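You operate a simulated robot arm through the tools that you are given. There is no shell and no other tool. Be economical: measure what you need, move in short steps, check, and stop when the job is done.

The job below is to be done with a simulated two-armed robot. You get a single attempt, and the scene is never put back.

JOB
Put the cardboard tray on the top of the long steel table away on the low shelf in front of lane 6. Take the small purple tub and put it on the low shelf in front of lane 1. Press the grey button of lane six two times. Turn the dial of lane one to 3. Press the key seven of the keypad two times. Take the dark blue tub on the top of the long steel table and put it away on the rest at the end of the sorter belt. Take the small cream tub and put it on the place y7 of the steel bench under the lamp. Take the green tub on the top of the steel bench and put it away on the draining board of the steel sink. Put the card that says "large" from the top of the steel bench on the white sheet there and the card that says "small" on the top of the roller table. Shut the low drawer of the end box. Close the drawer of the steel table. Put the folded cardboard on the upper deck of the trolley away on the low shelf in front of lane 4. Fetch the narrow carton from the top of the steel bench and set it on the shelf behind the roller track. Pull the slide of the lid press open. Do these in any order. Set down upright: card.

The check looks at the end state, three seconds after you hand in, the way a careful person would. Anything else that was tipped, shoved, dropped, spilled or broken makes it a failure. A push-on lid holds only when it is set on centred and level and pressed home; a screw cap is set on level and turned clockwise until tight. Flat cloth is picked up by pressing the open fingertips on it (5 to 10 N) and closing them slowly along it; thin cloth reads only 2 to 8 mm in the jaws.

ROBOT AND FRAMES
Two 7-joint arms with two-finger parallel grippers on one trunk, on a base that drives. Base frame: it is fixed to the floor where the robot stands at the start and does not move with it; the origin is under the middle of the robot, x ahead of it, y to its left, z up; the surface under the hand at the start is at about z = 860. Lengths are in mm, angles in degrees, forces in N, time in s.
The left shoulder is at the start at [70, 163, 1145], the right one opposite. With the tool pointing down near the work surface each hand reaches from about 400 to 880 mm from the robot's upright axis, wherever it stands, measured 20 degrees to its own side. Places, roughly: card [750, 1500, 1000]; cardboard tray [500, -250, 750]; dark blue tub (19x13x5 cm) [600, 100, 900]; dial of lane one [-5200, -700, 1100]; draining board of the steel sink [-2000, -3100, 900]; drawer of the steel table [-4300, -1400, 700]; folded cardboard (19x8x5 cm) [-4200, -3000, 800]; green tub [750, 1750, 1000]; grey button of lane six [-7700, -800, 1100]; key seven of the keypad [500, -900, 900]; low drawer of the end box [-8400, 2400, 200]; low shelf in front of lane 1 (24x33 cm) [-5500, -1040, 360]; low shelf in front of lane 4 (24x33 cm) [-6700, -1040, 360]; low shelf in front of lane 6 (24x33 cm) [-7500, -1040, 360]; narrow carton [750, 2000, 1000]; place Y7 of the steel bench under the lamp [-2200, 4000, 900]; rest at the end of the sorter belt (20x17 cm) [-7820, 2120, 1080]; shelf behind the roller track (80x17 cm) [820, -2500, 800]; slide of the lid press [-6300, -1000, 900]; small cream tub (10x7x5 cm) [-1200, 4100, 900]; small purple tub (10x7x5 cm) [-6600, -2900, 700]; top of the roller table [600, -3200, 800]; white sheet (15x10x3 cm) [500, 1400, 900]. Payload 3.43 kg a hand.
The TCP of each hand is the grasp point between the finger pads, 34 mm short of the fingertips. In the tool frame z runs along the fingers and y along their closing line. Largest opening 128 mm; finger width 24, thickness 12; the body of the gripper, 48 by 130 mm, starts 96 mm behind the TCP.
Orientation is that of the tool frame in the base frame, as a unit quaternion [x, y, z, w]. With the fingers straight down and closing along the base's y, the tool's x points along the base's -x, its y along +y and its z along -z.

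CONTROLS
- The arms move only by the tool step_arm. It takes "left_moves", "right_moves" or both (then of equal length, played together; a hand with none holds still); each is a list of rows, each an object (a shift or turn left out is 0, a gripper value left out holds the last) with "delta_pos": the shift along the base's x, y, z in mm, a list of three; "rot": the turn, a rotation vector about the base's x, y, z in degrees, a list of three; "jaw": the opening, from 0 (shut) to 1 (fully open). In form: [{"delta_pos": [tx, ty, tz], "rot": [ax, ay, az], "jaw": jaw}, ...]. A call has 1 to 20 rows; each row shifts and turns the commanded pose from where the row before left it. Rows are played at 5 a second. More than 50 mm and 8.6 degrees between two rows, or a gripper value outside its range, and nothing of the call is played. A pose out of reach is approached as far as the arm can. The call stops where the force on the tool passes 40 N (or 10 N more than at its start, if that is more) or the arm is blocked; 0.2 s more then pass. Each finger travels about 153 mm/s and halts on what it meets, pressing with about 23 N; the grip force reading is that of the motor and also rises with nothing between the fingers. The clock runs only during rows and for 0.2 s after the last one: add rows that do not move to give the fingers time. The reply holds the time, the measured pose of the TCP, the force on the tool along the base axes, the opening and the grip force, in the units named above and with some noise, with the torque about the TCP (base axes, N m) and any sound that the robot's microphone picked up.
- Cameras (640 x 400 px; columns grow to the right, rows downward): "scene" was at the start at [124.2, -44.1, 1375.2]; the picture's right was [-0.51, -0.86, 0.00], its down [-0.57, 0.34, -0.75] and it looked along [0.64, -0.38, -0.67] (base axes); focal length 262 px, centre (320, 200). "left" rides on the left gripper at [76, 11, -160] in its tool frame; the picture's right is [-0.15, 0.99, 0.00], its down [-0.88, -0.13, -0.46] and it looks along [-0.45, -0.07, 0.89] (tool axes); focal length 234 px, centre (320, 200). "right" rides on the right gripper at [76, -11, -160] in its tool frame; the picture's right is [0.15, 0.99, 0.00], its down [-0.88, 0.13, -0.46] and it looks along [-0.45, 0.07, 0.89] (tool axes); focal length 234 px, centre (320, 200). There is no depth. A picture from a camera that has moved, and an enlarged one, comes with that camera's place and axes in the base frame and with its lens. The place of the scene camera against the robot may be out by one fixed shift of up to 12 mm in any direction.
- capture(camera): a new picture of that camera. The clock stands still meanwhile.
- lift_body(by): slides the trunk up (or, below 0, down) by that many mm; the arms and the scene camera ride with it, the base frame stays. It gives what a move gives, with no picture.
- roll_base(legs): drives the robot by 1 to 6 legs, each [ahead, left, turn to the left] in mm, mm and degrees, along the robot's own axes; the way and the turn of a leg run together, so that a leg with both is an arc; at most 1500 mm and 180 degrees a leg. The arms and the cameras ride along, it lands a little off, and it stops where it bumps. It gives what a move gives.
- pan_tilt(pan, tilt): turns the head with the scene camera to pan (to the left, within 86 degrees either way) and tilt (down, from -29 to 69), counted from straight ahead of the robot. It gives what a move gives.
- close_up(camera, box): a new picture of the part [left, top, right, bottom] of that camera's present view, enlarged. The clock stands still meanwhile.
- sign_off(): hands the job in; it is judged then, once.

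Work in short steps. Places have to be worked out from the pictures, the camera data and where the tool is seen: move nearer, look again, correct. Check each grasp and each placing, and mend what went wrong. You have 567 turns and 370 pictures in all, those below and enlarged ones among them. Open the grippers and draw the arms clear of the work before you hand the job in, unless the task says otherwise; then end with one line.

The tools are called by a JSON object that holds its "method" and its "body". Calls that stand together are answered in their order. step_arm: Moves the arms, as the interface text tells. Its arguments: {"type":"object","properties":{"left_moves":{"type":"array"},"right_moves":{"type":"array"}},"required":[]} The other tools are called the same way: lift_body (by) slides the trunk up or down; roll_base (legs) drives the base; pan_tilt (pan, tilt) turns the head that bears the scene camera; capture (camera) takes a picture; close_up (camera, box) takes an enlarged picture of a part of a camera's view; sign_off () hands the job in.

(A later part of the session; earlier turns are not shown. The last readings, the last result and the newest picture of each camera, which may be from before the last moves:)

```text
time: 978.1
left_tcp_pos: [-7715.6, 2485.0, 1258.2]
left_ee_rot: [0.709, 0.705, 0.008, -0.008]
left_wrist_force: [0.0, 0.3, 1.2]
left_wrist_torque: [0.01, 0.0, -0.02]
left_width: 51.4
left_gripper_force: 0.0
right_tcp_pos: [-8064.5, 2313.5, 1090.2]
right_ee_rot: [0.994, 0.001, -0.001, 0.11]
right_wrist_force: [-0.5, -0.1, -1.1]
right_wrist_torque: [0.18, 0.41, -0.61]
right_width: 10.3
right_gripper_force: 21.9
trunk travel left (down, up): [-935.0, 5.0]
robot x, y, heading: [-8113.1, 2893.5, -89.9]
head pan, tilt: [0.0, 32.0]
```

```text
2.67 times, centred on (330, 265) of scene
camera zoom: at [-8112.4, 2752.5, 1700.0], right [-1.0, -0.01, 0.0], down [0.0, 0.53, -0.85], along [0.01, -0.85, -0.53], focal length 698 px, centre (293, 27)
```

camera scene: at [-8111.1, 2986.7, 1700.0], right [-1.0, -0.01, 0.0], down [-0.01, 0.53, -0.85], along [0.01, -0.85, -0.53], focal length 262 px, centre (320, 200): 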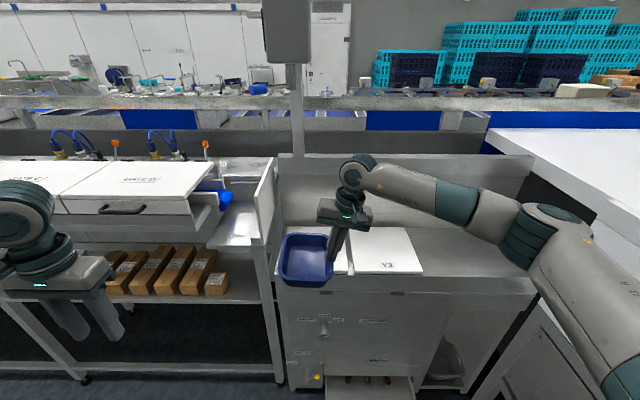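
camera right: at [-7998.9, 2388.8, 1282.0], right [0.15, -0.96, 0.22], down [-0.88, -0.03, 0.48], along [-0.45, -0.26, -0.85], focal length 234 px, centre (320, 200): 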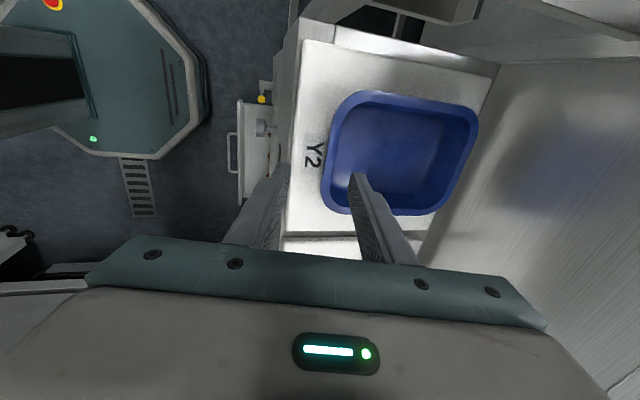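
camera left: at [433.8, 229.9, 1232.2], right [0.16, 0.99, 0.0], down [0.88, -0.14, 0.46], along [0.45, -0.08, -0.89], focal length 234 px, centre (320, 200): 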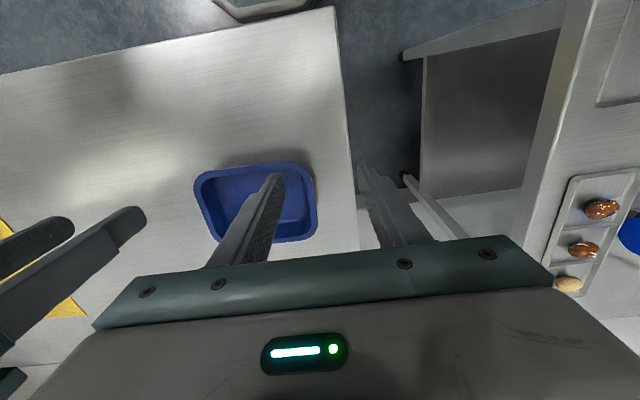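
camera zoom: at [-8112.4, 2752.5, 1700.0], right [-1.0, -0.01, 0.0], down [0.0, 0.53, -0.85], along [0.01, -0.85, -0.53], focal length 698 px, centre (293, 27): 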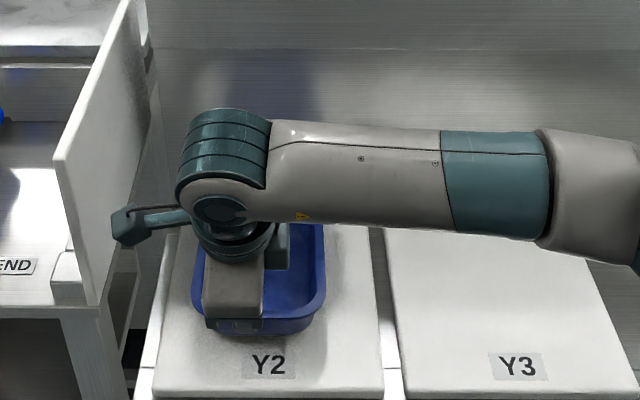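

The grip is ~24 mm off-centre (near the rounded corner). I set it down again, and re-grip 24 mm further west.

{"method": "step_arm", "body": {"right_moves": [{"delta_pos": [0, 0, -8]}, {"delta_pos": [0, 0, -8]}, {"delta_pos": [0, 0, -2]}, {"jaw": 0.2}, {"jaw": 0.4}, {"delta_pos": [0, 7, 30]}, {"delta_pos": [0, 6, 28]}, {"delta_pos": [-24, 0, 0]}, {}]}}

{"method": "capture", "body": {"camera": "right"}}

{"method": "close_up", "body": {"camera": "scene", "box": [220, 190, 440, 340]}}

```text
time: 980.1
left_tcp_pos: [-7714.7, 2484.1, 1258.8]
left_ee_rot: [0.708, 0.706, 0.009, -0.007]
left_wrist_force: [-0.4, -0.3, 0.4]
left_wrist_torque: [-0.01, 0.01, 0.03]
left_width: 51.3
left_gripper_force: 0.1
right_tcp_pos: [-8088.3, 2326.1, 1129.8]
right_ee_rot: [0.994, 0.002, -0.002, 0.11]
right_wrist_force: [-1.0, 0.1, 0.2]
right_wrist_torque: [0.0, 0.0, 0.04]
right_width: 51.0
right_gripper_force: 0.0
trunk travel left (down, up): [-935.0, 5.0]
robot x, y, heading: [-8112.5, 2890.7, -89.6]
head pan, tilt: [0.0, 32.0]
```

```text
61 pictures are left
camera right: at [-8010.7, 2371.4, 1283.3], right [0.15, -0.96, 0.22], down [-0.88, -0.03, 0.48], along [-0.45, -0.26, -0.85], focal length 234 px, centre (320, 200)
```

right: 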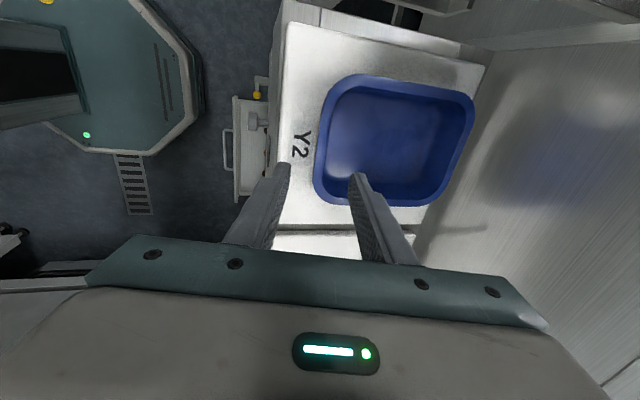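

```text
2.67 times, centred on (330, 265) of scene
camera zoom: at [-8112.4, 2752.7, 1700.0], right [-1.0, -0.01, 0.0], down [0.0, 0.53, -0.85], along [0.01, -0.85, -0.53], focal length 698 px, centre (293, 27)
```

zoom: 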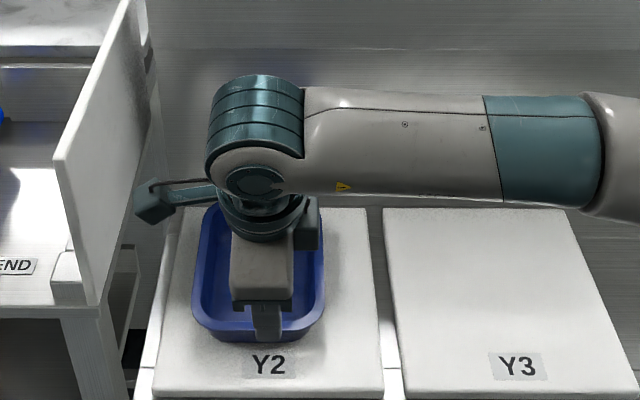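

The end wall has a steeper draft (~21°) than the long wall, so I add 8.5° of tilt, centre at x≈−8076 and clamp again.

{"method": "step_arm", "body": {"right_moves": [{"delta_pos": [12, 0, 0], "rot": [-4.5, 0, 0]}, {"delta_pos": [0, -1, -4], "rot": [-4, 0, 0]}, {"delta_pos": [0, -7, -19]}, {"delta_pos": [0, -7, -19]}, {"delta_pos": [0, -7, -18]}, {}, {"jaw": 0.3}, {"jaw": 0.2}, {"jaw": 0.1}, {"jaw": 0}, {}, {}]}}

```text
time: 982.7
left_tcp_pos: [-7715.7, 2484.7, 1258.2]
left_ee_rot: [0.709, 0.705, 0.009, -0.007]
left_wrist_force: [-0.5, -0.3, 0.3]
left_wrist_torque: [-0.03, 0.02, -0.02]
left_width: 51.2
left_gripper_force: 0.1
right_tcp_pos: [-8075.4, 2305.7, 1070.1]
right_ee_rot: [0.983, 0.002, -0.002, 0.184]
right_wrist_force: [1.2, 0.2, -0.4]
right_wrist_torque: [0.1, -0.38, 0.62]
right_width: 10.9
right_gripper_force: 22.7
trunk travel left (down, up): [-935.0, 5.0]
robot x, y, heading: [-8112.5, 2894.8, -89.6]
head pan, tilt: [0.0, 32.0]
```

Still 10.9 mm, but more central. Test lift of 20 mm and look.

{"method": "step_arm", "body": {"right_moves": [{"delta_pos": [0, 0, 8]}, {"delta_pos": [0, 0, 12]}, {}, {}, {}]}}

{"method": "close_up", "body": {"camera": "right", "box": [220, 60, 500, 240]}}

{"method": "close_up", "body": {"camera": "scene", "box": [220, 190, 440, 340]}}

```text
time: 983.9
left_tcp_pos: [-7714.6, 2484.1, 1257.7]
left_ee_rot: [0.709, 0.706, 0.009, -0.008]
left_wrist_force: [0.0, -0.4, 0.6]
left_wrist_torque: [0.01, 0.0, -0.01]
left_width: 50.9
left_gripper_force: 0.2
right_tcp_pos: [-8075.0, 2305.0, 1091.6]
right_ee_rot: [0.983, 0.002, -0.001, 0.182]
right_wrist_force: [-0.6, 0.8, -0.3]
right_wrist_torque: [-0.03, 0.46, -0.65]
right_width: 9.9
right_gripper_force: 23.1
trunk travel left (down, up): [-935.0, 5.0]
robot x, y, heading: [-8112.6, 2893.8, -89.8]
head pan, tilt: [0.0, 32.0]
```

```text
2.22 times, centred on (360, 150) of right
camera zoom: at [-7997.4, 2372.4, 1236.0], right [0.15, -0.92, 0.36], down [-0.88, 0.04, 0.48], along [-0.45, -0.38, -0.8], focal length 520 px, centre (231, 311)
```

zoom: 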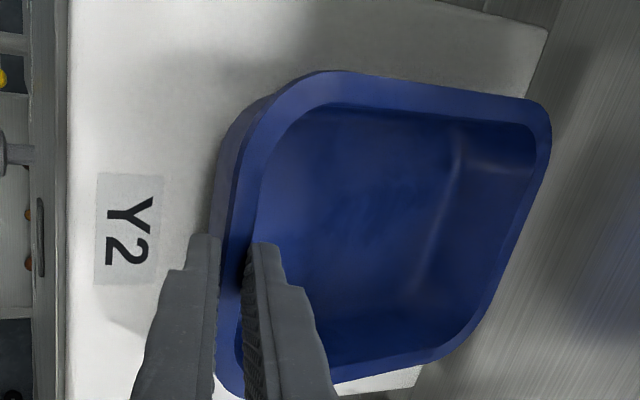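

```text
2.67 times, centred on (330, 265) of scene
camera zoom: at [-8112.5, 2752.8, 1700.0], right [-1.0, -0.01, 0.0], down [0.0, 0.53, -0.85], along [0.01, -0.85, -0.53], focal length 698 px, centre (293, 27)
```

zoom: 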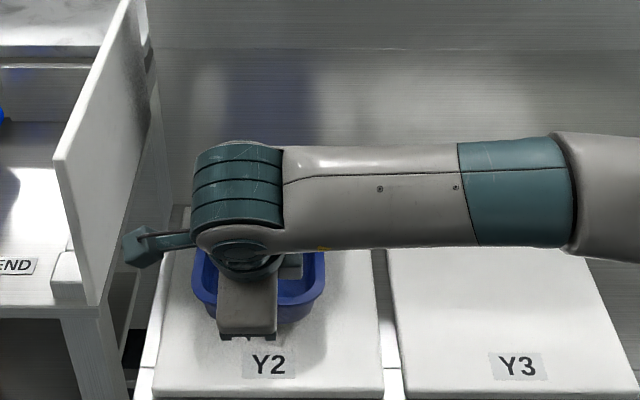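

The end grip alone is weak, so I'll use both hands on the two short ends (near and far), which held well before. I set the tub down again, and meanwhile turn the left hand +90°.

{"method": "step_arm", "body": {"left_moves": [{"rot": [0, 0, 8.2]}, {"rot": [0, 0, 8.2]}, {"rot": [0, 0, 8.2]}, {"rot": [0, 0, 8.2]}, {"rot": [0, 0, 8.2]}, {"rot": [0, 0, 8.2]}, {"rot": [0, 0, 8.2]}, {"rot": [0, 0, 8.2]}, {"rot": [0, 0, 8.2]}, {"rot": [0, 0, 8.2]}, {"rot": [0, 0, 8]}, {}], "right_moves": [{"delta_pos": [0, 0, -8]}, {"delta_pos": [0, 0, -8]}, {"delta_pos": [0, 0, -5]}, {}, {}, {}, {}, {}, {}, {}, {}, {}]}}

```text
time: 986.5
left_tcp_pos: [-7715.5, 2483.5, 1257.0]
left_ee_rot: [0.001, 1.0, 0.002, -0.011]
left_wrist_force: [0.4, -0.1, -0.3]
left_wrist_torque: [0.0, -0.01, -0.02]
left_width: 51.5
left_gripper_force: 0.1
right_tcp_pos: [-8076.6, 2306.1, 1070.6]
right_ee_rot: [0.983, 0.002, -0.001, 0.183]
right_wrist_force: [-0.3, 0.3, -0.7]
right_wrist_torque: [-0.15, 0.49, -0.82]
right_width: 10.6
right_gripper_force: 23.1
trunk travel left (down, up): [-935.0, 5.0]
robot x, y, heading: [-8113.9, 2893.6, -89.6]
head pan, tilt: [0.0, 32.0]
```

I re-centre the right grip (+10 mm x) and bring the left hand high over the panel to above the tub's far end.

{"method": "step_arm", "body": {"left_moves": [{"delta_pos": [0, 0, 31]}, {"delta_pos": [0, 0, 31]}, {"delta_pos": [0, 0, 31]}, {}, {"delta_pos": [-35, -33, 0]}, {"delta_pos": [-35, -33, 0]}, {"delta_pos": [-35, -33, 0]}, {"delta_pos": [-35, -33, 0]}, {"delta_pos": [-35, -33, 0]}, {"delta_pos": [-35, -33, 0]}, {"delta_pos": [-35, -33, 0]}, {"delta_pos": [-35, -33, 0]}, {"delta_pos": [-35, -33, 0]}, {"delta_pos": [-36, -37, 0]}, {}], "right_moves": [{"jaw": 0.2}, {"jaw": 0.3}, {"delta_pos": [10, 0, 0]}, {"jaw": 0.2}, {"jaw": 0.1}, {"jaw": 0}, {}, {}, {}, {}, {}, {}, {}, {}, {}]}}

{"method": "capture", "body": {"camera": "left"}}

```text
refused: row 14 steps farther than a row can; nothing moved
```

```text
57 pictures are left
camera left: at [-7788.3, 2494.9, 1420.0], right [0.15, 0.99, 0.0], down [0.89, -0.14, 0.44], along [0.43, -0.07, -0.9], focal length 234 px, centre (320, 200)
```

left: 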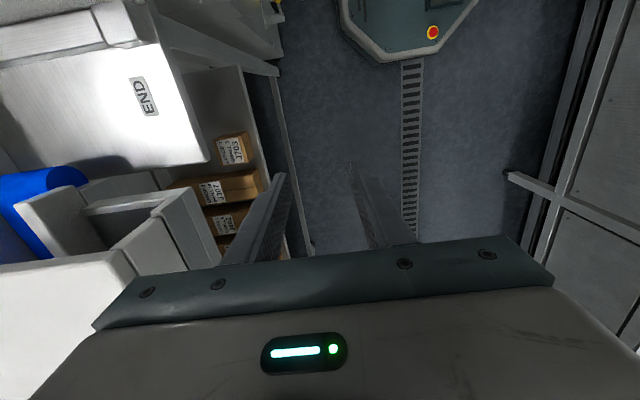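

That view shows the rest well: x −7717…−7865, front edge y≈2315. I resend the hand moves with shorter rows.

{"method": "step_arm", "body": {"left_moves": [{"delta_pos": [0, 0, 31]}, {"delta_pos": [0, 0, 31]}, {"delta_pos": [0, 0, 31]}, {}, {"delta_pos": [-35, -33, 0]}, {"delta_pos": [-35, -33, 0]}, {"delta_pos": [-35, -33, 0]}, {"delta_pos": [-35, -33, 0]}, {"delta_pos": [-35, -33, 0]}, {"delta_pos": [-35, -33, 0]}, {"delta_pos": [-35, -33, 0]}, {"delta_pos": [-35, -33, 0]}, {"delta_pos": [-35, -33, 0]}, {"delta_pos": [-33, -33, 0]}, {}], "right_moves": [{"jaw": 0.2}, {"jaw": 0.3}, {"delta_pos": [10, 0, 0]}, {"jaw": 0.2}, {"jaw": 0.1}, {"jaw": 0}, {}, {}, {}, {}, {}, {}, {}, {}, {}]}}

{"method": "capture", "body": {"camera": "left"}}

```text
time: 989.4
left_tcp_pos: [-8017.4, 2169.3, 1341.6]
left_ee_rot: [-0.007, 1.0, 0.014, -0.016]
left_wrist_force: [4.0, -3.4, -3.9]
left_wrist_torque: [0.41, 0.43, 0.05]
left_width: 51.3
left_gripper_force: 0.0
right_tcp_pos: [-8065.9, 2292.2, 1063.3]
right_ee_rot: [0.984, 0.004, -0.007, 0.18]
right_wrist_force: [0.6, -0.5, -1.9]
right_wrist_torque: [0.11, 0.02, 0.06]
right_width: 11.8
right_gripper_force: 22.8
trunk travel left (down, up): [-935.0, 5.0]
robot x, y, heading: [-8122.4, 2887.5, -88.9]
head pan, tilt: [0.0, 32.0]
stopped in row 14 (left hand): the force on the tool passed its limit at 266 N (the readings are from after the stop); the commanded pose is now the measured one
```

```text
56 pictures are left
camera left: at [-8088.5, 2175.9, 1504.3], right [0.13, 0.99, 0.02], down [0.9, -0.13, 0.42], along [0.42, -0.04, -0.91], focal length 234 px, centre (320, 200)
```

left: 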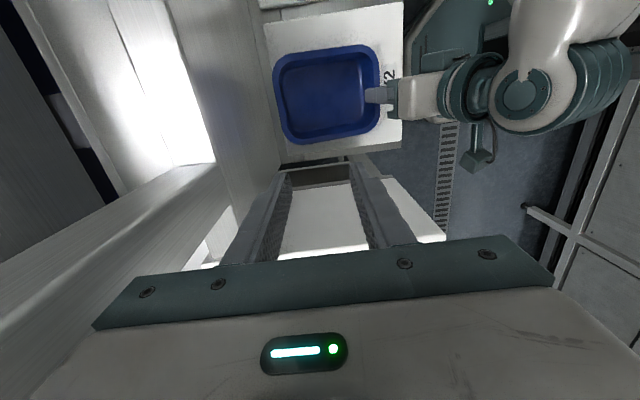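

The left wrist bumped the fixed post behind the boards, so the far end can't be reached here. I retreat the left hand the way it came and release the right.

{"method": "step_arm", "body": {"left_moves": [{"delta_pos": [20, 20, 5]}, {"delta_pos": [35, 33, 0]}, {"delta_pos": [35, 33, 0]}, {"delta_pos": [35, 33, 0]}, {"delta_pos": [35, 33, 0]}, {"delta_pos": [35, 33, 0]}, {"delta_pos": [35, 33, 0]}, {"delta_pos": [35, 33, 0]}, {"delta_pos": [35, 33, 0]}, {}], "right_moves": [{"jaw": 0.2}, {"jaw": 0.4}, {"delta_pos": [0, 10, 28]}, {"delta_pos": [0, 10, 28]}, {"delta_pos": [0, 20, 20]}, {}, {}, {}, {}, {}]}}

{"method": "capture", "body": {"camera": "scene"}}

```text
time: 991.6
left_tcp_pos: [-7726.3, 2458.9, 1352.7]
left_ee_rot: [-0.004, 1.0, 0.01, -0.014]
left_wrist_force: [0.2, -0.2, -0.7]
left_wrist_torque: [0.01, -0.01, -0.02]
left_width: 51.1
left_gripper_force: 0.3
right_tcp_pos: [-8070.0, 2336.3, 1143.3]
right_ee_rot: [0.983, 0.004, -0.004, 0.182]
right_wrist_force: [-0.9, -1.1, -0.3]
right_wrist_torque: [0.04, -0.03, -0.04]
right_width: 51.2
right_gripper_force: 0.1
trunk travel left (down, up): [-935.0, 5.0]
robot x, y, heading: [-8124.7, 2885.9, -89.0]
head pan, tilt: [0.0, 32.0]
```

```text
55 pictures are left
camera scene: at [-8118.4, 2744.7, 1699.8], right [-1.0, -0.02, 0.0], down [-0.01, 0.53, -0.85], along [0.02, -0.85, -0.53], focal length 262 px, centre (320, 200)
```

scene: 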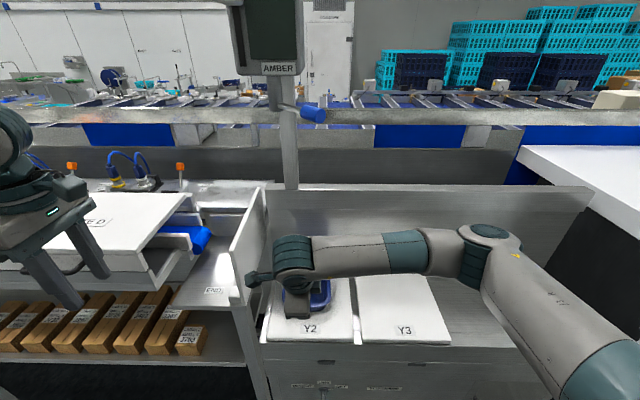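

New plan: grip the flush long (west) wall near its front end so the hand stays in front of the panel, set the tub on the front of the rest, then push it in. I re-orient the right hand (less tilt, +90° yaw) in free space.

{"method": "step_arm", "body": {"right_moves": [{"delta_pos": [-20, 30, 30], "rot": [4.3, 0, 0]}, {"delta_pos": [-30, 30, 20], "rot": [4.2, 0, 0]}, {"delta_pos": [-45, 0, 0], "rot": [0, 0, 8.2]}, {"delta_pos": [-30, 0, 0], "rot": [0, 0, 8.2]}, {"rot": [0, 0, 8.2]}, {"rot": [0, 0, 8.2]}, {"rot": [0, 0, 8.2]}, {"rot": [0, 0, 8.2]}, {"rot": [0, 0, 8.2]}, {"rot": [0, 0, 8.2]}, {"rot": [0, 0, 8.2]}, {"rot": [0, 0, 8.2]}, {"rot": [0, 0, 8]}, {}]}}

{"method": "capture", "body": {"camera": "right"}}

{"method": "close_up", "body": {"camera": "scene", "box": [220, 190, 440, 340]}}

```text
time: 994.6
left_tcp_pos: [-7727.0, 2460.7, 1352.3]
left_ee_rot: [-0.004, 1.0, 0.01, -0.015]
left_wrist_force: [-0.1, -0.5, 0.5]
left_wrist_torque: [0.01, 0.01, -0.01]
left_width: 51.2
left_gripper_force: 0.0
right_tcp_pos: [-8195.4, 2398.5, 1194.4]
right_ee_rot: [0.7, 0.706, 0.075, 0.081]
right_wrist_force: [-0.2, 0.4, -1.1]
right_wrist_torque: [0.01, -0.01, -0.02]
right_width: 51.5
right_gripper_force: 0.1
trunk travel left (down, up): [-935.0, 5.0]
robot x, y, heading: [-8124.9, 2888.1, -89.1]
head pan, tilt: [0.0, 32.0]
```

```text
54 pictures are left
camera right: at [-8240.9, 2474.4, 1347.1], right [0.96, 0.16, 0.21], down [0.03, -0.88, 0.48], along [0.26, -0.46, -0.85], focal length 234 px, centre (320, 200)
```

right: 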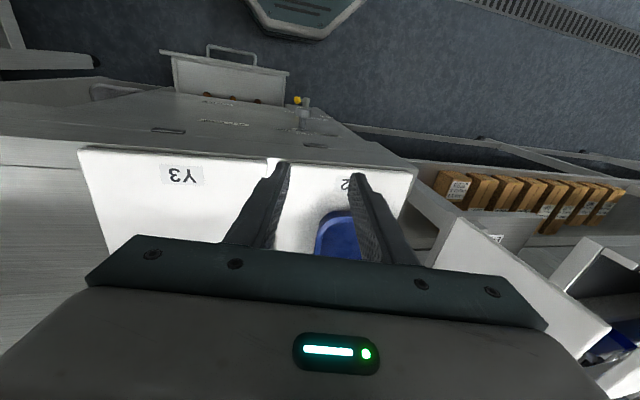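

```text
2.67 times, centred on (330, 265) of scene
camera zoom: at [-8117.6, 2746.8, 1700.1], right [-1.0, -0.02, 0.0], down [-0.01, 0.53, -0.85], along [0.02, -0.85, -0.53], focal length 698 px, centre (293, 27)
```

zoom: 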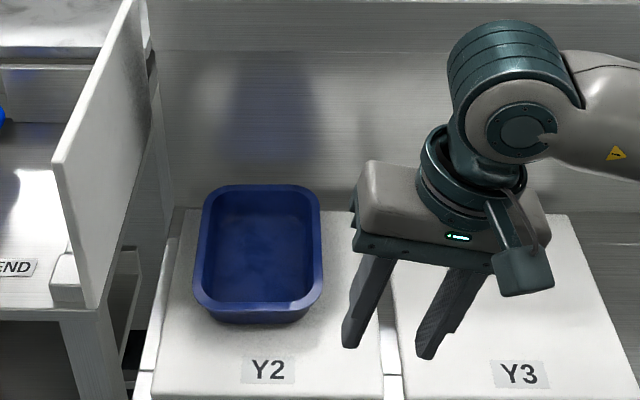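

Tub: west wall x≈−8146, near end y≈2306. I bring the hand above the west wall at y≈2260 (front part) and descend along its axis.

{"method": "step_arm", "body": {"right_moves": [{"delta_pos": [0, -45, 0]}, {"delta_pos": [0, -45, 0]}, {"delta_pos": [10, -44, 0]}, {"delta_pos": [25, -5, -30]}, {"delta_pos": [0, 0, -36]}, {}]}}

{"method": "capture", "body": {"camera": "right"}}

```text
time: 996.0
left_tcp_pos: [-7726.3, 2458.2, 1353.5]
left_ee_rot: [-0.004, 1.0, 0.009, -0.014]
left_wrist_force: [-0.2, 0.1, 0.6]
left_wrist_torque: [0.0, 0.0, -0.02]
left_width: 51.0
left_gripper_force: 0.1
right_tcp_pos: [-8158.5, 2260.4, 1128.3]
right_ee_rot: [0.7, 0.705, 0.075, 0.08]
right_wrist_force: [0.0, -0.1, 0.0]
right_wrist_torque: [0.01, 0.01, -0.04]
right_width: 51.1
right_gripper_force: 0.1
trunk travel left (down, up): [-935.0, 5.0]
robot x, y, heading: [-8122.5, 2888.3, -89.1]
head pan, tilt: [0.0, 32.0]
```

```text
52 pictures are left
camera right: at [-8204.1, 2336.8, 1280.7], right [0.96, 0.15, 0.21], down [0.03, -0.88, 0.48], along [0.26, -0.46, -0.85], focal length 234 px, centre (320, 200)
```

right: 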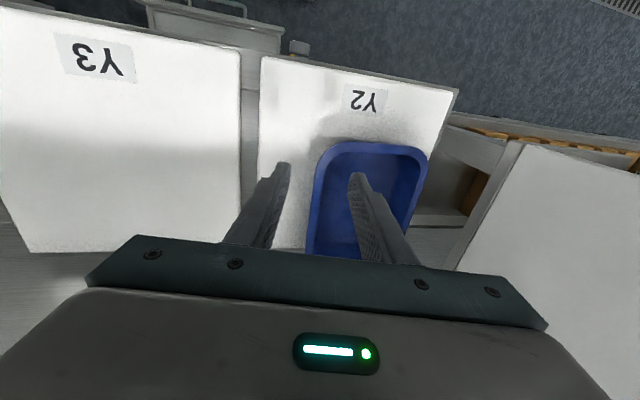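

Wall lies between the fingers; I shift 8 mm inward, descend along the axis and clamp.

{"method": "step_arm", "body": {"right_moves": [{"delta_pos": [4, -8, -18]}, {"delta_pos": [4, 0, -19]}, {"delta_pos": [4, 0, -19]}, {}, {"jaw": 0.3}, {"jaw": 0.2}, {"jaw": 0.1}, {"jaw": 0}, {}, {}]}}

{"method": "step_arm", "body": {"right_moves": [{"delta_pos": [0, 0, 8]}, {"delta_pos": [0, 0, 12]}, {"delta_pos": [0, 0, 15]}, {}, {}]}}

{"method": "close_up", "body": {"camera": "scene", "box": [220, 170, 440, 320]}}

```text
time: 998.2
left_tcp_pos: [-7726.5, 2458.8, 1353.6]
left_ee_rot: [-0.004, 1.0, 0.01, -0.015]
left_wrist_force: [-0.2, 0.1, -0.1]
left_wrist_torque: [0.01, 0.01, 0.0]
left_width: 51.3
left_gripper_force: 0.1
right_tcp_pos: [-8146.8, 2252.1, 1071.9]
right_ee_rot: [0.7, 0.706, 0.075, 0.081]
right_wrist_force: [0.8, -0.8, 0.7]
right_wrist_torque: [-0.24, 0.0, 0.03]
right_width: 3.5
right_gripper_force: 22.9
trunk travel left (down, up): [-935.0, 5.0]
robot x, y, heading: [-8122.7, 2890.1, -88.9]
head pan, tilt: [0.0, 32.0]
```

```text
time: 999.4
left_tcp_pos: [-7726.9, 2459.8, 1354.2]
left_ee_rot: [-0.004, 1.0, 0.01, -0.015]
left_wrist_force: [-0.1, 0.4, 0.3]
left_wrist_torque: [0.02, 0.03, 0.0]
left_width: 51.1
left_gripper_force: 0.0
right_tcp_pos: [-8146.9, 2250.4, 1106.0]
right_ee_rot: [0.7, 0.705, 0.075, 0.08]
right_wrist_force: [0.5, 0.6, -1.5]
right_wrist_torque: [0.08, 0.08, 0.01]
right_width: 3.2
right_gripper_force: 23.1
trunk travel left (down, up): [-935.0, 5.0]
robot x, y, heading: [-8121.0, 2887.6, -89.0]
head pan, tilt: [0.0, 32.0]
```

```text
2.67 times, centred on (330, 245) of scene
camera zoom: at [-8117.8, 2746.4, 1700.0], right [-1.0, -0.02, 0.0], down [-0.01, 0.53, -0.85], along [0.02, -0.85, -0.53], focal length 698 px, centre (293, 80)
```

zoom: 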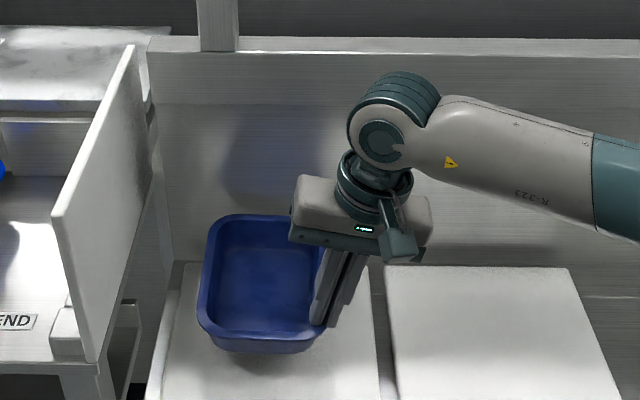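

Flush and level (3.2 mm). To bring the tub deeper onto the rest later, I set it down and slide the open fingers 10 mm further forward along the wall before clamping again.

{"method": "step_arm", "body": {"right_moves": [{"delta_pos": [0, 0, -14]}, {"delta_pos": [0, 0, -14]}, {"delta_pos": [0, 0, -7]}, {"jaw": 0.2}, {"jaw": 0.3}, {"delta_pos": [0, 10, 0]}, {"jaw": 0.15}, {"jaw": 0.05}, {"jaw": 0}, {}, {"delta_pos": [0, 0, 10]}, {"delta_pos": [0, 0, 25]}, {}]}}

```text
time: 1002.2
left_tcp_pos: [-7726.3, 2459.6, 1352.9]
left_ee_rot: [-0.004, 1.0, 0.009, -0.015]
left_wrist_force: [0.3, 0.2, -0.4]
left_wrist_torque: [0.01, 0.01, 0.0]
left_width: 51.1
left_gripper_force: 0.0
right_tcp_pos: [-8148.3, 2262.4, 1107.0]
right_ee_rot: [0.7, 0.705, 0.075, 0.08]
right_wrist_force: [0.6, 0.3, -1.5]
right_wrist_torque: [0.13, 0.07, -0.01]
right_width: 3.3
right_gripper_force: 23.0
trunk travel left (down, up): [-935.0, 5.0]
robot x, y, heading: [-8123.9, 2883.2, -88.9]
head pan, tilt: [0.0, 32.0]
```

Still flush. I raise it, back off 200 mm, straighten the heading and go east 300 mm in front of the rest.

{"method": "step_arm", "body": {"right_moves": [{"delta_pos": [0, 0, 25]}, {"delta_pos": [0, 0, 25]}, {"delta_pos": [0, 0, 25]}, {"delta_pos": [0, 0, 25]}, {}]}}

{"method": "roll_base", "body": {"legs": [[-200, 0, -1.1], [0, 300, 0]]}}

{"method": "capture", "body": {"camera": "right"}}

```text
time: 1003.4
left_tcp_pos: [-7726.6, 2460.3, 1351.6]
left_ee_rot: [-0.004, 1.0, 0.01, -0.015]
left_wrist_force: [0.6, 0.0, -0.3]
left_wrist_torque: [0.0, -0.02, -0.02]
left_width: 51.1
left_gripper_force: 0.0
right_tcp_pos: [-8148.9, 2261.6, 1206.1]
right_ee_rot: [0.7, 0.705, 0.076, 0.08]
right_wrist_force: [0.2, 1.0, -1.5]
right_wrist_torque: [0.12, 0.1, 0.0]
right_width: 3.6
right_gripper_force: 23.3
trunk travel left (down, up): [-935.0, 5.0]
robot x, y, heading: [-8121.2, 2887.2, -89.0]
head pan, tilt: [0.0, 32.0]
```

```text
time: 1006.0
left_tcp_pos: [-7591.5, 2648.1, 1352.5]
left_ee_rot: [0.005, 1.0, 0.01, -0.012]
left_wrist_force: [-0.5, -0.5, -0.9]
left_wrist_torque: [0.07, -0.06, -0.01]
left_width: 51.2
left_gripper_force: 0.0
right_tcp_pos: [-8020.3, 2460.5, 1200.2]
right_ee_rot: [0.709, 0.697, 0.077, 0.072]
right_wrist_force: [-5.4, 0.5, -1.3]
right_wrist_torque: [0.17, 0.13, -0.59]
right_width: 4.1
right_gripper_force: 22.9
trunk travel left (down, up): [-935.0, 5.0]
robot x, y, heading: [-7975.5, 3082.4, -90.1]
head pan, tilt: [0.0, 32.0]
stopped in leg 2: the force on the tool passed its limit at 62 N (the readings are from after the stop); the commanded pose is now the measured one
```

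```text
50 pictures are left
camera right: at [-8063.0, 2534.6, 1354.8], right [0.97, 0.13, 0.21], down [0.02, -0.88, 0.47], along [0.24, -0.45, -0.86], focal length 234 px, centre (320, 200)
```

right: 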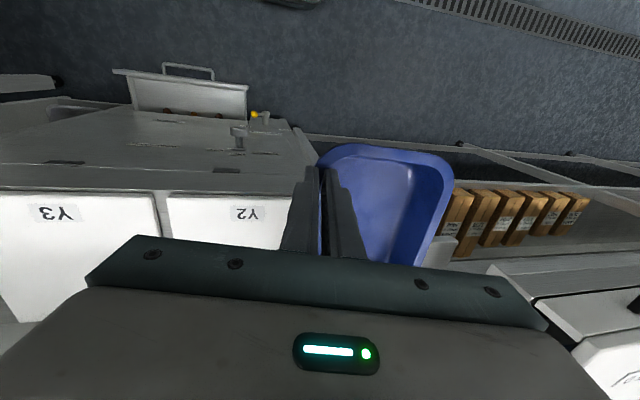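

The tub's far corner touched the panel's front edge. I back off 80 mm more and then continue east 168 mm.

{"method": "roll_base", "body": {"legs": [[-80, -15, 0], [0, 185, 0]]}}

{"method": "capture", "body": {"camera": "right"}}

{"method": "capture", "body": {"camera": "scene"}}

```text
time: 1008.2
left_tcp_pos: [-7414.3, 2732.8, 1354.0]
left_ee_rot: [0.004, 1.0, 0.01, -0.013]
left_wrist_force: [-0.9, -0.2, -0.9]
left_wrist_torque: [0.03, -0.05, 0.03]
left_width: 51.3
left_gripper_force: 0.0
right_tcp_pos: [-7843.3, 2542.1, 1201.4]
right_ee_rot: [0.707, 0.699, 0.076, 0.074]
right_wrist_force: [-1.5, -0.2, -0.6]
right_wrist_torque: [0.1, 0.03, -0.02]
right_width: 3.3
right_gripper_force: 22.9
trunk travel left (down, up): [-935.0, 5.0]
robot x, y, heading: [-7800.1, 3165.9, -89.7]
head pan, tilt: [0.0, 32.0]
```

```text
49 pictures are left
camera right: at [-7886.3, 2616.6, 1356.3], right [0.97, 0.14, 0.21], down [0.02, -0.88, 0.47], along [0.25, -0.45, -0.86], focal length 234 px, centre (320, 200)
```

right: 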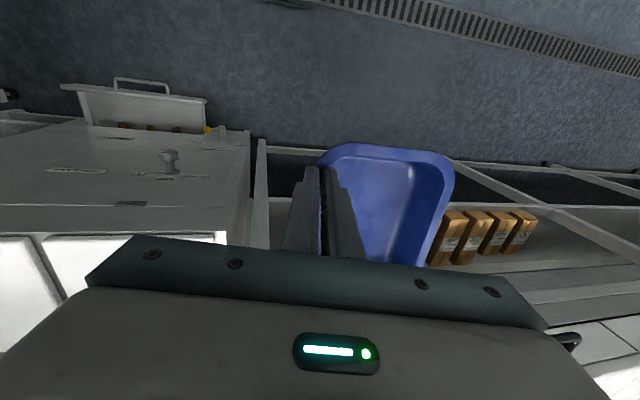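

```text
48 pictures are left
camera scene: at [-7802.9, 3023.6, 1699.9], right [-1.0, -0.01, 0.0], down [0.0, 0.53, -0.85], along [0.01, -0.85, -0.53], focal length 262 px, centre (320, 200)
```

scene: 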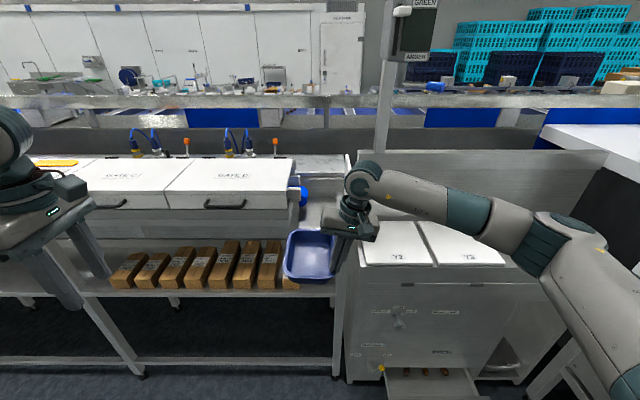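

The tub is in front of the rest. I shift 10 mm west with the arm and go forward 110 mm, then look.

{"method": "step_arm", "body": {"right_moves": [{"delta_pos": [-10, 0, 0]}, {}]}}

{"method": "roll_base", "body": {"legs": [[110, 0, 0]]}}

{"method": "close_up", "body": {"camera": "scene", "box": [240, 160, 420, 310]}}

```text
time: 1008.8
left_tcp_pos: [-7413.7, 2733.1, 1352.0]
left_ee_rot: [0.002, 1.0, 0.01, -0.014]
left_wrist_force: [-0.7, -0.1, 0.2]
left_wrist_torque: [0.0, -0.03, 0.0]
left_width: 51.1
left_gripper_force: 0.1
right_tcp_pos: [-7851.8, 2544.0, 1202.2]
right_ee_rot: [0.707, 0.699, 0.074, 0.073]
right_wrist_force: [-0.6, -0.8, -1.8]
right_wrist_torque: [0.09, 0.07, 0.02]
right_width: 3.5
right_gripper_force: 22.7
trunk travel left (down, up): [-935.0, 5.0]
robot x, y, heading: [-7798.6, 3163.8, -89.8]
head pan, tilt: [0.0, 32.0]
```

```text
time: 1010.0
left_tcp_pos: [-7411.2, 2629.0, 1355.5]
left_ee_rot: [0.003, 1.0, 0.008, -0.015]
left_wrist_force: [-0.6, 0.2, -0.2]
left_wrist_torque: [-0.02, 0.0, -0.03]
left_width: 51.2
left_gripper_force: 0.1
right_tcp_pos: [-7849.8, 2438.3, 1205.4]
right_ee_rot: [0.706, 0.7, 0.074, 0.074]
right_wrist_force: [0.2, 1.4, -1.6]
right_wrist_torque: [0.06, 0.09, -0.01]
right_width: 3.4
right_gripper_force: 23.4
trunk travel left (down, up): [-935.0, 5.0]
robot x, y, heading: [-7803.7, 3059.5, -89.5]
head pan, tilt: [0.0, 32.0]
```

```text
2.67 times, centred on (330, 235) of scene
camera zoom: at [-7798.4, 2921.5, 1700.6], right [-1.0, -0.01, 0.0], down [0.0, 0.53, -0.85], along [0.01, -0.85, -0.53], focal length 698 px, centre (293, 107)
```

zoom: 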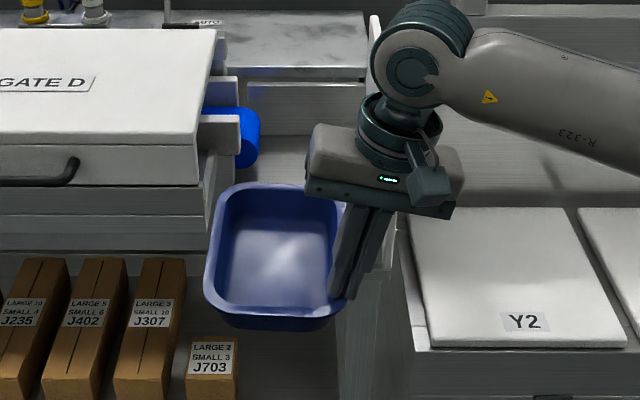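

Clear on both sides (~15 mm). I shift 8 mm further west and go forward 94 mm, then lower part-way.

{"method": "step_arm", "body": {"right_moves": [{"delta_pos": [-8, 0, 0]}, {}]}}

{"method": "roll_base", "body": {"legs": [[92, 0, 0]]}}

{"method": "capture", "body": {"camera": "right"}}

{"method": "close_up", "body": {"camera": "scene", "box": [240, 160, 420, 310]}}

```text
time: 1010.6
left_tcp_pos: [-7411.2, 2628.0, 1353.5]
left_ee_rot: [0.002, 1.0, 0.007, -0.014]
left_wrist_force: [0.4, 0.9, 0.6]
left_wrist_torque: [-0.01, -0.02, -0.02]
left_width: 51.0
left_gripper_force: 0.0
right_tcp_pos: [-7858.1, 2437.4, 1204.9]
right_ee_rot: [0.706, 0.7, 0.074, 0.074]
right_wrist_force: [1.0, 1.2, -1.2]
right_wrist_torque: [0.02, 0.05, 0.02]
right_width: 3.1
right_gripper_force: 22.9
trunk travel left (down, up): [-935.0, 5.0]
robot x, y, heading: [-7799.8, 3061.1, -89.5]
head pan, tilt: [0.0, 32.0]
```

```text
time: 1011.7
left_tcp_pos: [-7409.4, 2540.3, 1356.3]
left_ee_rot: [0.003, 1.0, 0.006, -0.015]
left_wrist_force: [0.4, 1.8, -0.1]
left_wrist_torque: [-0.07, 0.0, -0.02]
left_width: 51.2
left_gripper_force: 0.1
right_tcp_pos: [-7857.0, 2350.6, 1207.1]
right_ee_rot: [0.707, 0.699, 0.073, 0.075]
right_wrist_force: [-0.1, 0.2, -1.4]
right_wrist_torque: [-0.01, 0.09, -0.03]
right_width: 3.6
right_gripper_force: 22.7
trunk travel left (down, up): [-935.0, 5.0]
robot x, y, heading: [-7797.7, 2966.1, -89.7]
head pan, tilt: [0.0, 32.0]
```

```text
46 pictures are left
camera right: at [-7900.3, 2425.5, 1360.6], right [0.97, 0.14, 0.2], down [0.02, -0.88, 0.47], along [0.25, -0.46, -0.86], focal length 234 px, centre (320, 200)
```

right: 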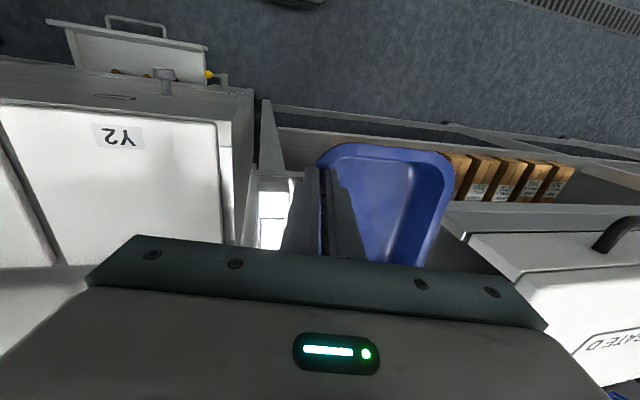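

```text
2.67 times, centred on (330, 235) of scene
camera zoom: at [-7797.8, 2834.8, 1700.9], right [-1.0, 0.0, 0.0], down [0.0, 0.53, -0.85], along [0.0, -0.85, -0.53], focal length 698 px, centre (293, 107)
```

zoom: 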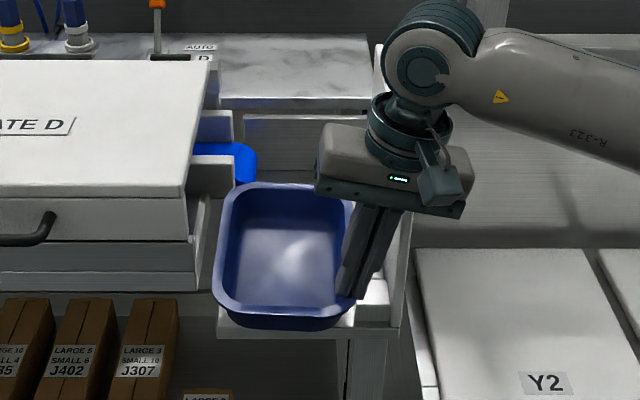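

I advance 5 mm more (panel front is ~y 2314) and lower to just above the rest.

{"method": "step_arm", "body": {"right_moves": [{"delta_pos": [0, -5, -10]}, {"delta_pos": [0, 0, -15]}, {"delta_pos": [0, 0, -15]}, {"delta_pos": [0, 0, -10]}, {}]}}

{"method": "close_up", "body": {"camera": "scene", "box": [240, 180, 420, 330]}}

```text
time: 1012.9
left_tcp_pos: [-7410.2, 2535.8, 1354.9]
left_ee_rot: [0.003, 1.0, 0.008, -0.015]
left_wrist_force: [-0.4, 0.2, 0.0]
left_wrist_torque: [-0.02, -0.04, 0.02]
left_width: 51.4
left_gripper_force: 0.1
right_tcp_pos: [-7857.3, 2341.2, 1154.4]
right_ee_rot: [0.707, 0.699, 0.074, 0.075]
right_wrist_force: [-0.4, 0.9, -1.9]
right_wrist_torque: [0.04, 0.09, -0.02]
right_width: 3.5
right_gripper_force: 22.7
trunk travel left (down, up): [-935.0, 5.0]
robot x, y, heading: [-7800.3, 2970.3, -89.5]
head pan, tilt: [0.0, 32.0]
```

```text
2.67 times, centred on (330, 255) of scene
camera zoom: at [-7797.7, 2829.0, 1700.2], right [-1.0, 0.0, 0.0], down [0.0, 0.53, -0.85], along [0.0, -0.85, -0.53], focal length 698 px, centre (293, 53)
```

zoom: 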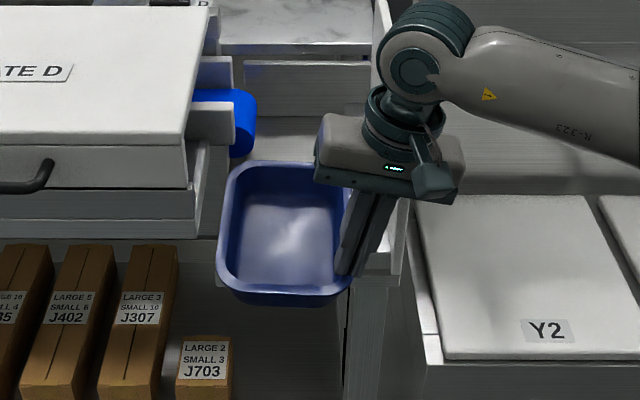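

No contact with the panel. Lower gently to the rest.

{"method": "step_arm", "body": {"right_moves": [{"delta_pos": [0, 0, -5]}, {"delta_pos": [0, 0, -4]}, {"delta_pos": [0, 0, -3]}, {"delta_pos": [0, 0, -3]}, {}]}}

```text
time: 1014.1
left_tcp_pos: [-7409.2, 2537.7, 1354.8]
left_ee_rot: [0.003, 1.0, 0.008, -0.015]
left_wrist_force: [0.1, 0.4, -0.3]
left_wrist_torque: [-0.01, 0.01, -0.02]
left_width: 51.0
left_gripper_force: 0.0
right_tcp_pos: [-7858.3, 2341.4, 1140.7]
right_ee_rot: [0.706, 0.7, 0.074, 0.074]
right_wrist_force: [-2.3, 0.4, 16.2]
right_wrist_torque: [-0.42, 0.08, -0.05]
right_width: 3.4
right_gripper_force: 23.3
trunk travel left (down, up): [-935.0, 5.0]
robot x, y, heading: [-7801.2, 2964.7, -90.0]
head pan, tilt: [0.0, 32.0]
```

The tub rests on the rest's front with its far part well supported. Before letting go I bring the left hand (turned back −90°, closed) to its near end as a pusher/guard.

{"method": "step_arm", "body": {"left_moves": [{"rot": [0, 0, -8.2], "jaw": 0}, {"rot": [0, 0, -8.2]}, {"rot": [0, 0, -8.2]}, {"rot": [0, 0, -8.2]}, {"rot": [0, 0, -8.2]}, {"rot": [0, 0, -8.2]}, {"rot": [0, 0, -8.2]}, {"rot": [0, 0, -8.2]}, {"rot": [0, 0, -8.2]}, {"rot": [0, 0, -8.2]}, {"rot": [0, 0, -8]}, {}]}}

{"method": "step_arm", "body": {"left_moves": [{"delta_pos": [-45, 0, 0]}, {"delta_pos": [-45, 0, 0]}, {"delta_pos": [-45, -10, 0]}, {"delta_pos": [-45, -10, 0]}, {"delta_pos": [-45, -10, 0]}, {"delta_pos": [-45, -10, 0]}, {"delta_pos": [-45, -5, 0]}, {"delta_pos": [-45, 0, -20]}, {"delta_pos": [-4, 0, -45]}, {"delta_pos": [0, 0, -45]}, {"delta_pos": [0, 0, -45]}, {"delta_pos": [0, 0, -40]}, {}]}}

{"method": "close_up", "body": {"camera": "scene", "box": [220, 170, 440, 340]}}

```text
time: 1016.7
left_tcp_pos: [-7411.3, 2536.0, 1353.6]
left_ee_rot: [0.709, 0.705, 0.016, -0.005]
left_wrist_force: [-0.2, 0.2, -0.3]
left_wrist_torque: [-0.02, -0.01, 0.03]
left_width: 0.0
left_gripper_force: 22.9
right_tcp_pos: [-7857.9, 2342.4, 1140.0]
right_ee_rot: [0.706, 0.7, 0.074, 0.075]
right_wrist_force: [-1.6, 3.8, 13.6]
right_wrist_torque: [-0.21, 0.0, -0.02]
right_width: 3.4
right_gripper_force: 22.8
trunk travel left (down, up): [-935.0, 5.0]
robot x, y, heading: [-7796.4, 2967.6, -89.6]
head pan, tilt: [0.0, 32.0]
```

```text
time: 1019.5
left_tcp_pos: [-7773.4, 2490.7, 1158.1]
left_ee_rot: [0.709, 0.705, 0.016, -0.004]
left_wrist_force: [0.0, 0.0, 0.0]
left_wrist_torque: [0.0, -0.02, 0.01]
left_width: 0.2
left_gripper_force: 23.3
right_tcp_pos: [-7857.7, 2340.9, 1138.6]
right_ee_rot: [0.707, 0.7, 0.074, 0.073]
right_wrist_force: [-0.5, 4.5, 8.7]
right_wrist_torque: [0.02, -0.03, 0.02]
right_width: 3.5
right_gripper_force: 23.1
trunk travel left (down, up): [-935.0, 5.0]
robot x, y, heading: [-7801.6, 2966.4, -89.7]
head pan, tilt: [0.0, 32.0]
```

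```text
2.35 times, centred on (330, 255) of scene
camera zoom: at [-7798.2, 2829.2, 1700.2], right [-1.0, 0.0, 0.0], down [0.0, 0.53, -0.85], along [0.0, -0.85, -0.53], focal length 616 px, centre (296, 71)
```

zoom: 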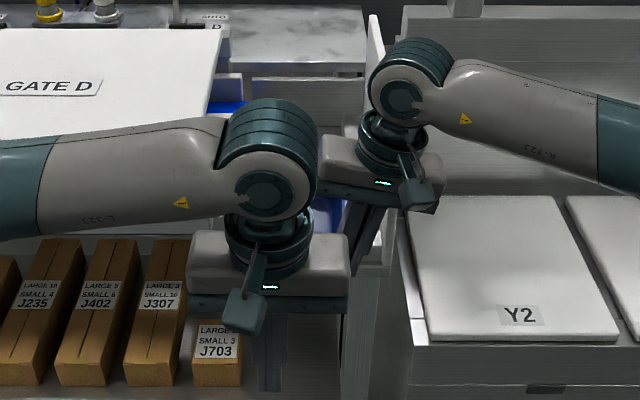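

Now approach the near end with the left fingers, loosen the right grip slightly, and push in steps.

{"method": "step_arm", "body": {"left_moves": [{"delta_pos": [0, -25, -12]}, {"delta_pos": [0, -25, -10]}, {"delta_pos": [0, -25, 0]}, {}, {"delta_pos": [0, -5, 0]}, {"delta_pos": [0, -5, 0]}, {"delta_pos": [0, -5, 0]}, {"delta_pos": [0, -5, 0]}, {"delta_pos": [0, -5, 0]}, {}], "right_moves": [{}, {}, {}, {"jaw": 0.12}, {}, {}, {}, {}, {}, {}]}}

{"method": "capture", "body": {"camera": "right"}}

```text
time: 1021.7
left_tcp_pos: [-7774.4, 2390.2, 1135.7]
left_ee_rot: [0.71, 0.704, 0.017, -0.004]
left_wrist_force: [2.8, 14.4, 1.6]
left_wrist_torque: [-2.15, 0.39, -0.86]
left_width: 0.0
left_gripper_force: 22.9
right_tcp_pos: [-7858.8, 2339.3, 1139.3]
right_ee_rot: [0.707, 0.699, 0.074, 0.075]
right_wrist_force: [-2.4, -15.4, -1.4]
right_wrist_torque: [2.06, -0.27, -0.34]
right_width: 15.4
right_gripper_force: 0.1
trunk travel left (down, up): [-935.0, 5.0]
robot x, y, heading: [-7802.8, 2970.8, -89.6]
head pan, tilt: [0.0, 32.0]
```

```text
42 pictures are left
camera right: at [-7900.6, 2414.2, 1293.3], right [0.97, 0.13, 0.21], down [0.02, -0.88, 0.47], along [0.24, -0.45, -0.86], focal length 234 px, centre (320, 200)
```

right: 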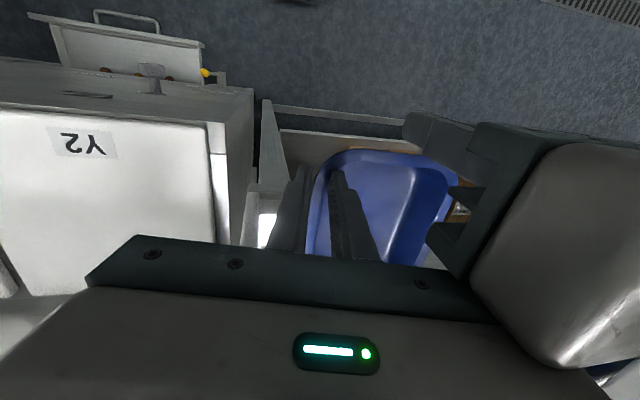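

The two hand bodies touched each other (not the tub). The tub already stands by itself with the right jaw open, so I back the left off and withdraw the right hand upward along its axis.

{"method": "step_arm", "body": {"left_moves": [{"delta_pos": [0, 15, 0]}, {"delta_pos": [0, 20, 0]}, {}, {}, {}, {}, {}, {}], "right_moves": [{}, {}, {"jaw": 0.22}, {"jaw": 0.3}, {}, {"delta_pos": [-5, 2, 25]}, {"delta_pos": [-7, 2, 35]}, {}]}}

{"method": "capture", "body": {"camera": "right"}}

```text
time: 1023.5
left_tcp_pos: [-7772.8, 2425.4, 1135.5]
left_ee_rot: [0.709, 0.706, 0.016, -0.005]
left_wrist_force: [1.0, 0.0, -0.3]
left_wrist_torque: [0.02, -0.03, 0.01]
left_width: 0.3
left_gripper_force: 22.7
right_tcp_pos: [-7869.4, 2342.8, 1199.0]
right_ee_rot: [0.707, 0.7, 0.074, 0.073]
right_wrist_force: [0.0, 0.4, 0.3]
right_wrist_torque: [-0.01, 0.0, 0.0]
right_width: 38.4
right_gripper_force: 0.1
trunk travel left (down, up): [-935.0, 5.0]
robot x, y, heading: [-7799.2, 2967.2, -89.6]
head pan, tilt: [0.0, 32.0]
```

```text
41 pictures are left
camera right: at [-7911.9, 2417.9, 1353.1], right [0.97, 0.14, 0.21], down [0.02, -0.88, 0.47], along [0.25, -0.45, -0.86], focal length 234 px, centre (320, 200)
```

right: 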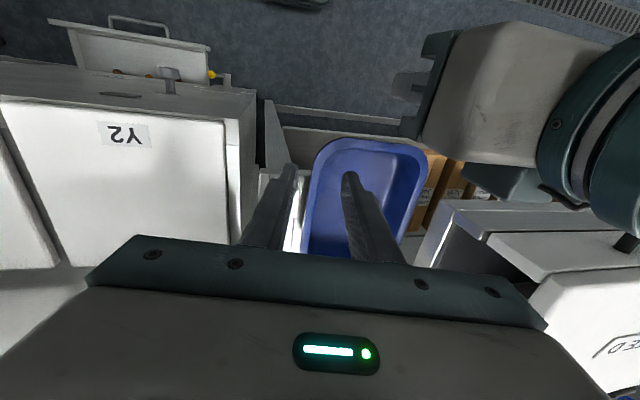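

The tub stands on its own (centre ≈(−7795,2280)). I withdraw the right hand, centre the left fingers on the near end and push it in.

{"method": "step_arm", "body": {"left_moves": [{}, {}, {}, {}, {"delta_pos": [-20, 0, 0]}, {"delta_pos": [0, -20, 0]}, {"delta_pos": [0, -15, 0]}, {}], "right_moves": [{"delta_pos": [0, 45, 10]}, {"delta_pos": [-20, 40, 10]}, {"delta_pos": [-40, 25, 0]}, {"delta_pos": [-45, 0, 0]}, {"delta_pos": [-45, 0, 0]}, {"delta_pos": [-45, 0, 0]}, {}, {}]}}

{"method": "step_arm", "body": {"left_moves": [{"delta_pos": [0, -8, 0]}, {"delta_pos": [0, -8, 0]}, {"delta_pos": [0, -8, 0]}, {"delta_pos": [0, -8, 0]}, {}]}}

{"method": "close_up", "body": {"camera": "scene", "box": [220, 170, 420, 330]}}

```text
time: 1024.0
left_tcp_pos: [-7780.5, 2433.7, 1138.6]
left_ee_rot: [0.718, 0.696, 0.016, -0.008]
left_wrist_force: [-0.2, 0.7, -0.5]
left_wrist_torque: [-0.06, -0.02, 0.04]
left_width: 0.1
left_gripper_force: 23.3
right_tcp_pos: [-7880.6, 2397.1, 1211.2]
right_ee_rot: [0.712, 0.694, 0.069, 0.08]
right_wrist_force: [-0.9, 0.5, -1.0]
right_wrist_torque: [0.0, -0.03, -0.01]
right_width: 38.6
right_gripper_force: 0.0
trunk travel left (down, up): [-935.0, 5.0]
robot x, y, heading: [-7798.2, 2968.5, -89.7]
head pan, tilt: [0.0, 32.0]
stopped in row 2 (left hand): the force on the tool passed its limit at 68 N (the readings are from after the stop); the commanded pose is now the measured one
```

```text
time: 1025.2
left_tcp_pos: [-7780.0, 2398.5, 1137.7]
left_ee_rot: [0.717, 0.697, 0.016, -0.01]
left_wrist_force: [0.2, 0.4, -0.3]
left_wrist_torque: [-0.01, 0.0, 0.01]
left_width: 0.0
left_gripper_force: 23.3
right_tcp_pos: [-7878.2, 2393.4, 1210.1]
right_ee_rot: [0.712, 0.694, 0.069, 0.078]
right_wrist_force: [0.3, -0.4, -0.6]
right_wrist_torque: [-0.01, 0.0, 0.0]
right_width: 38.2
right_gripper_force: 0.0
trunk travel left (down, up): [-935.0, 5.0]
robot x, y, heading: [-7796.0, 2969.8, -89.6]
head pan, tilt: [0.0, 32.0]
```

```text
2.50 times, centred on (320, 250) of scene
camera zoom: at [-7798.2, 2827.6, 1700.1], right [-1.0, -0.01, 0.0], down [0.0, 0.53, -0.85], along [0.0, -0.85, -0.53], focal length 655 px, centre (320, 75)
```

zoom: 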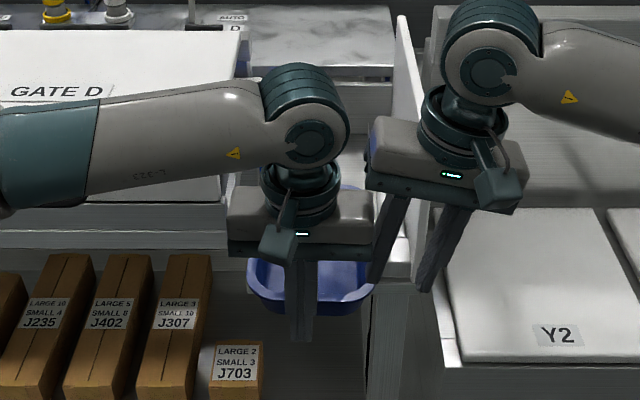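

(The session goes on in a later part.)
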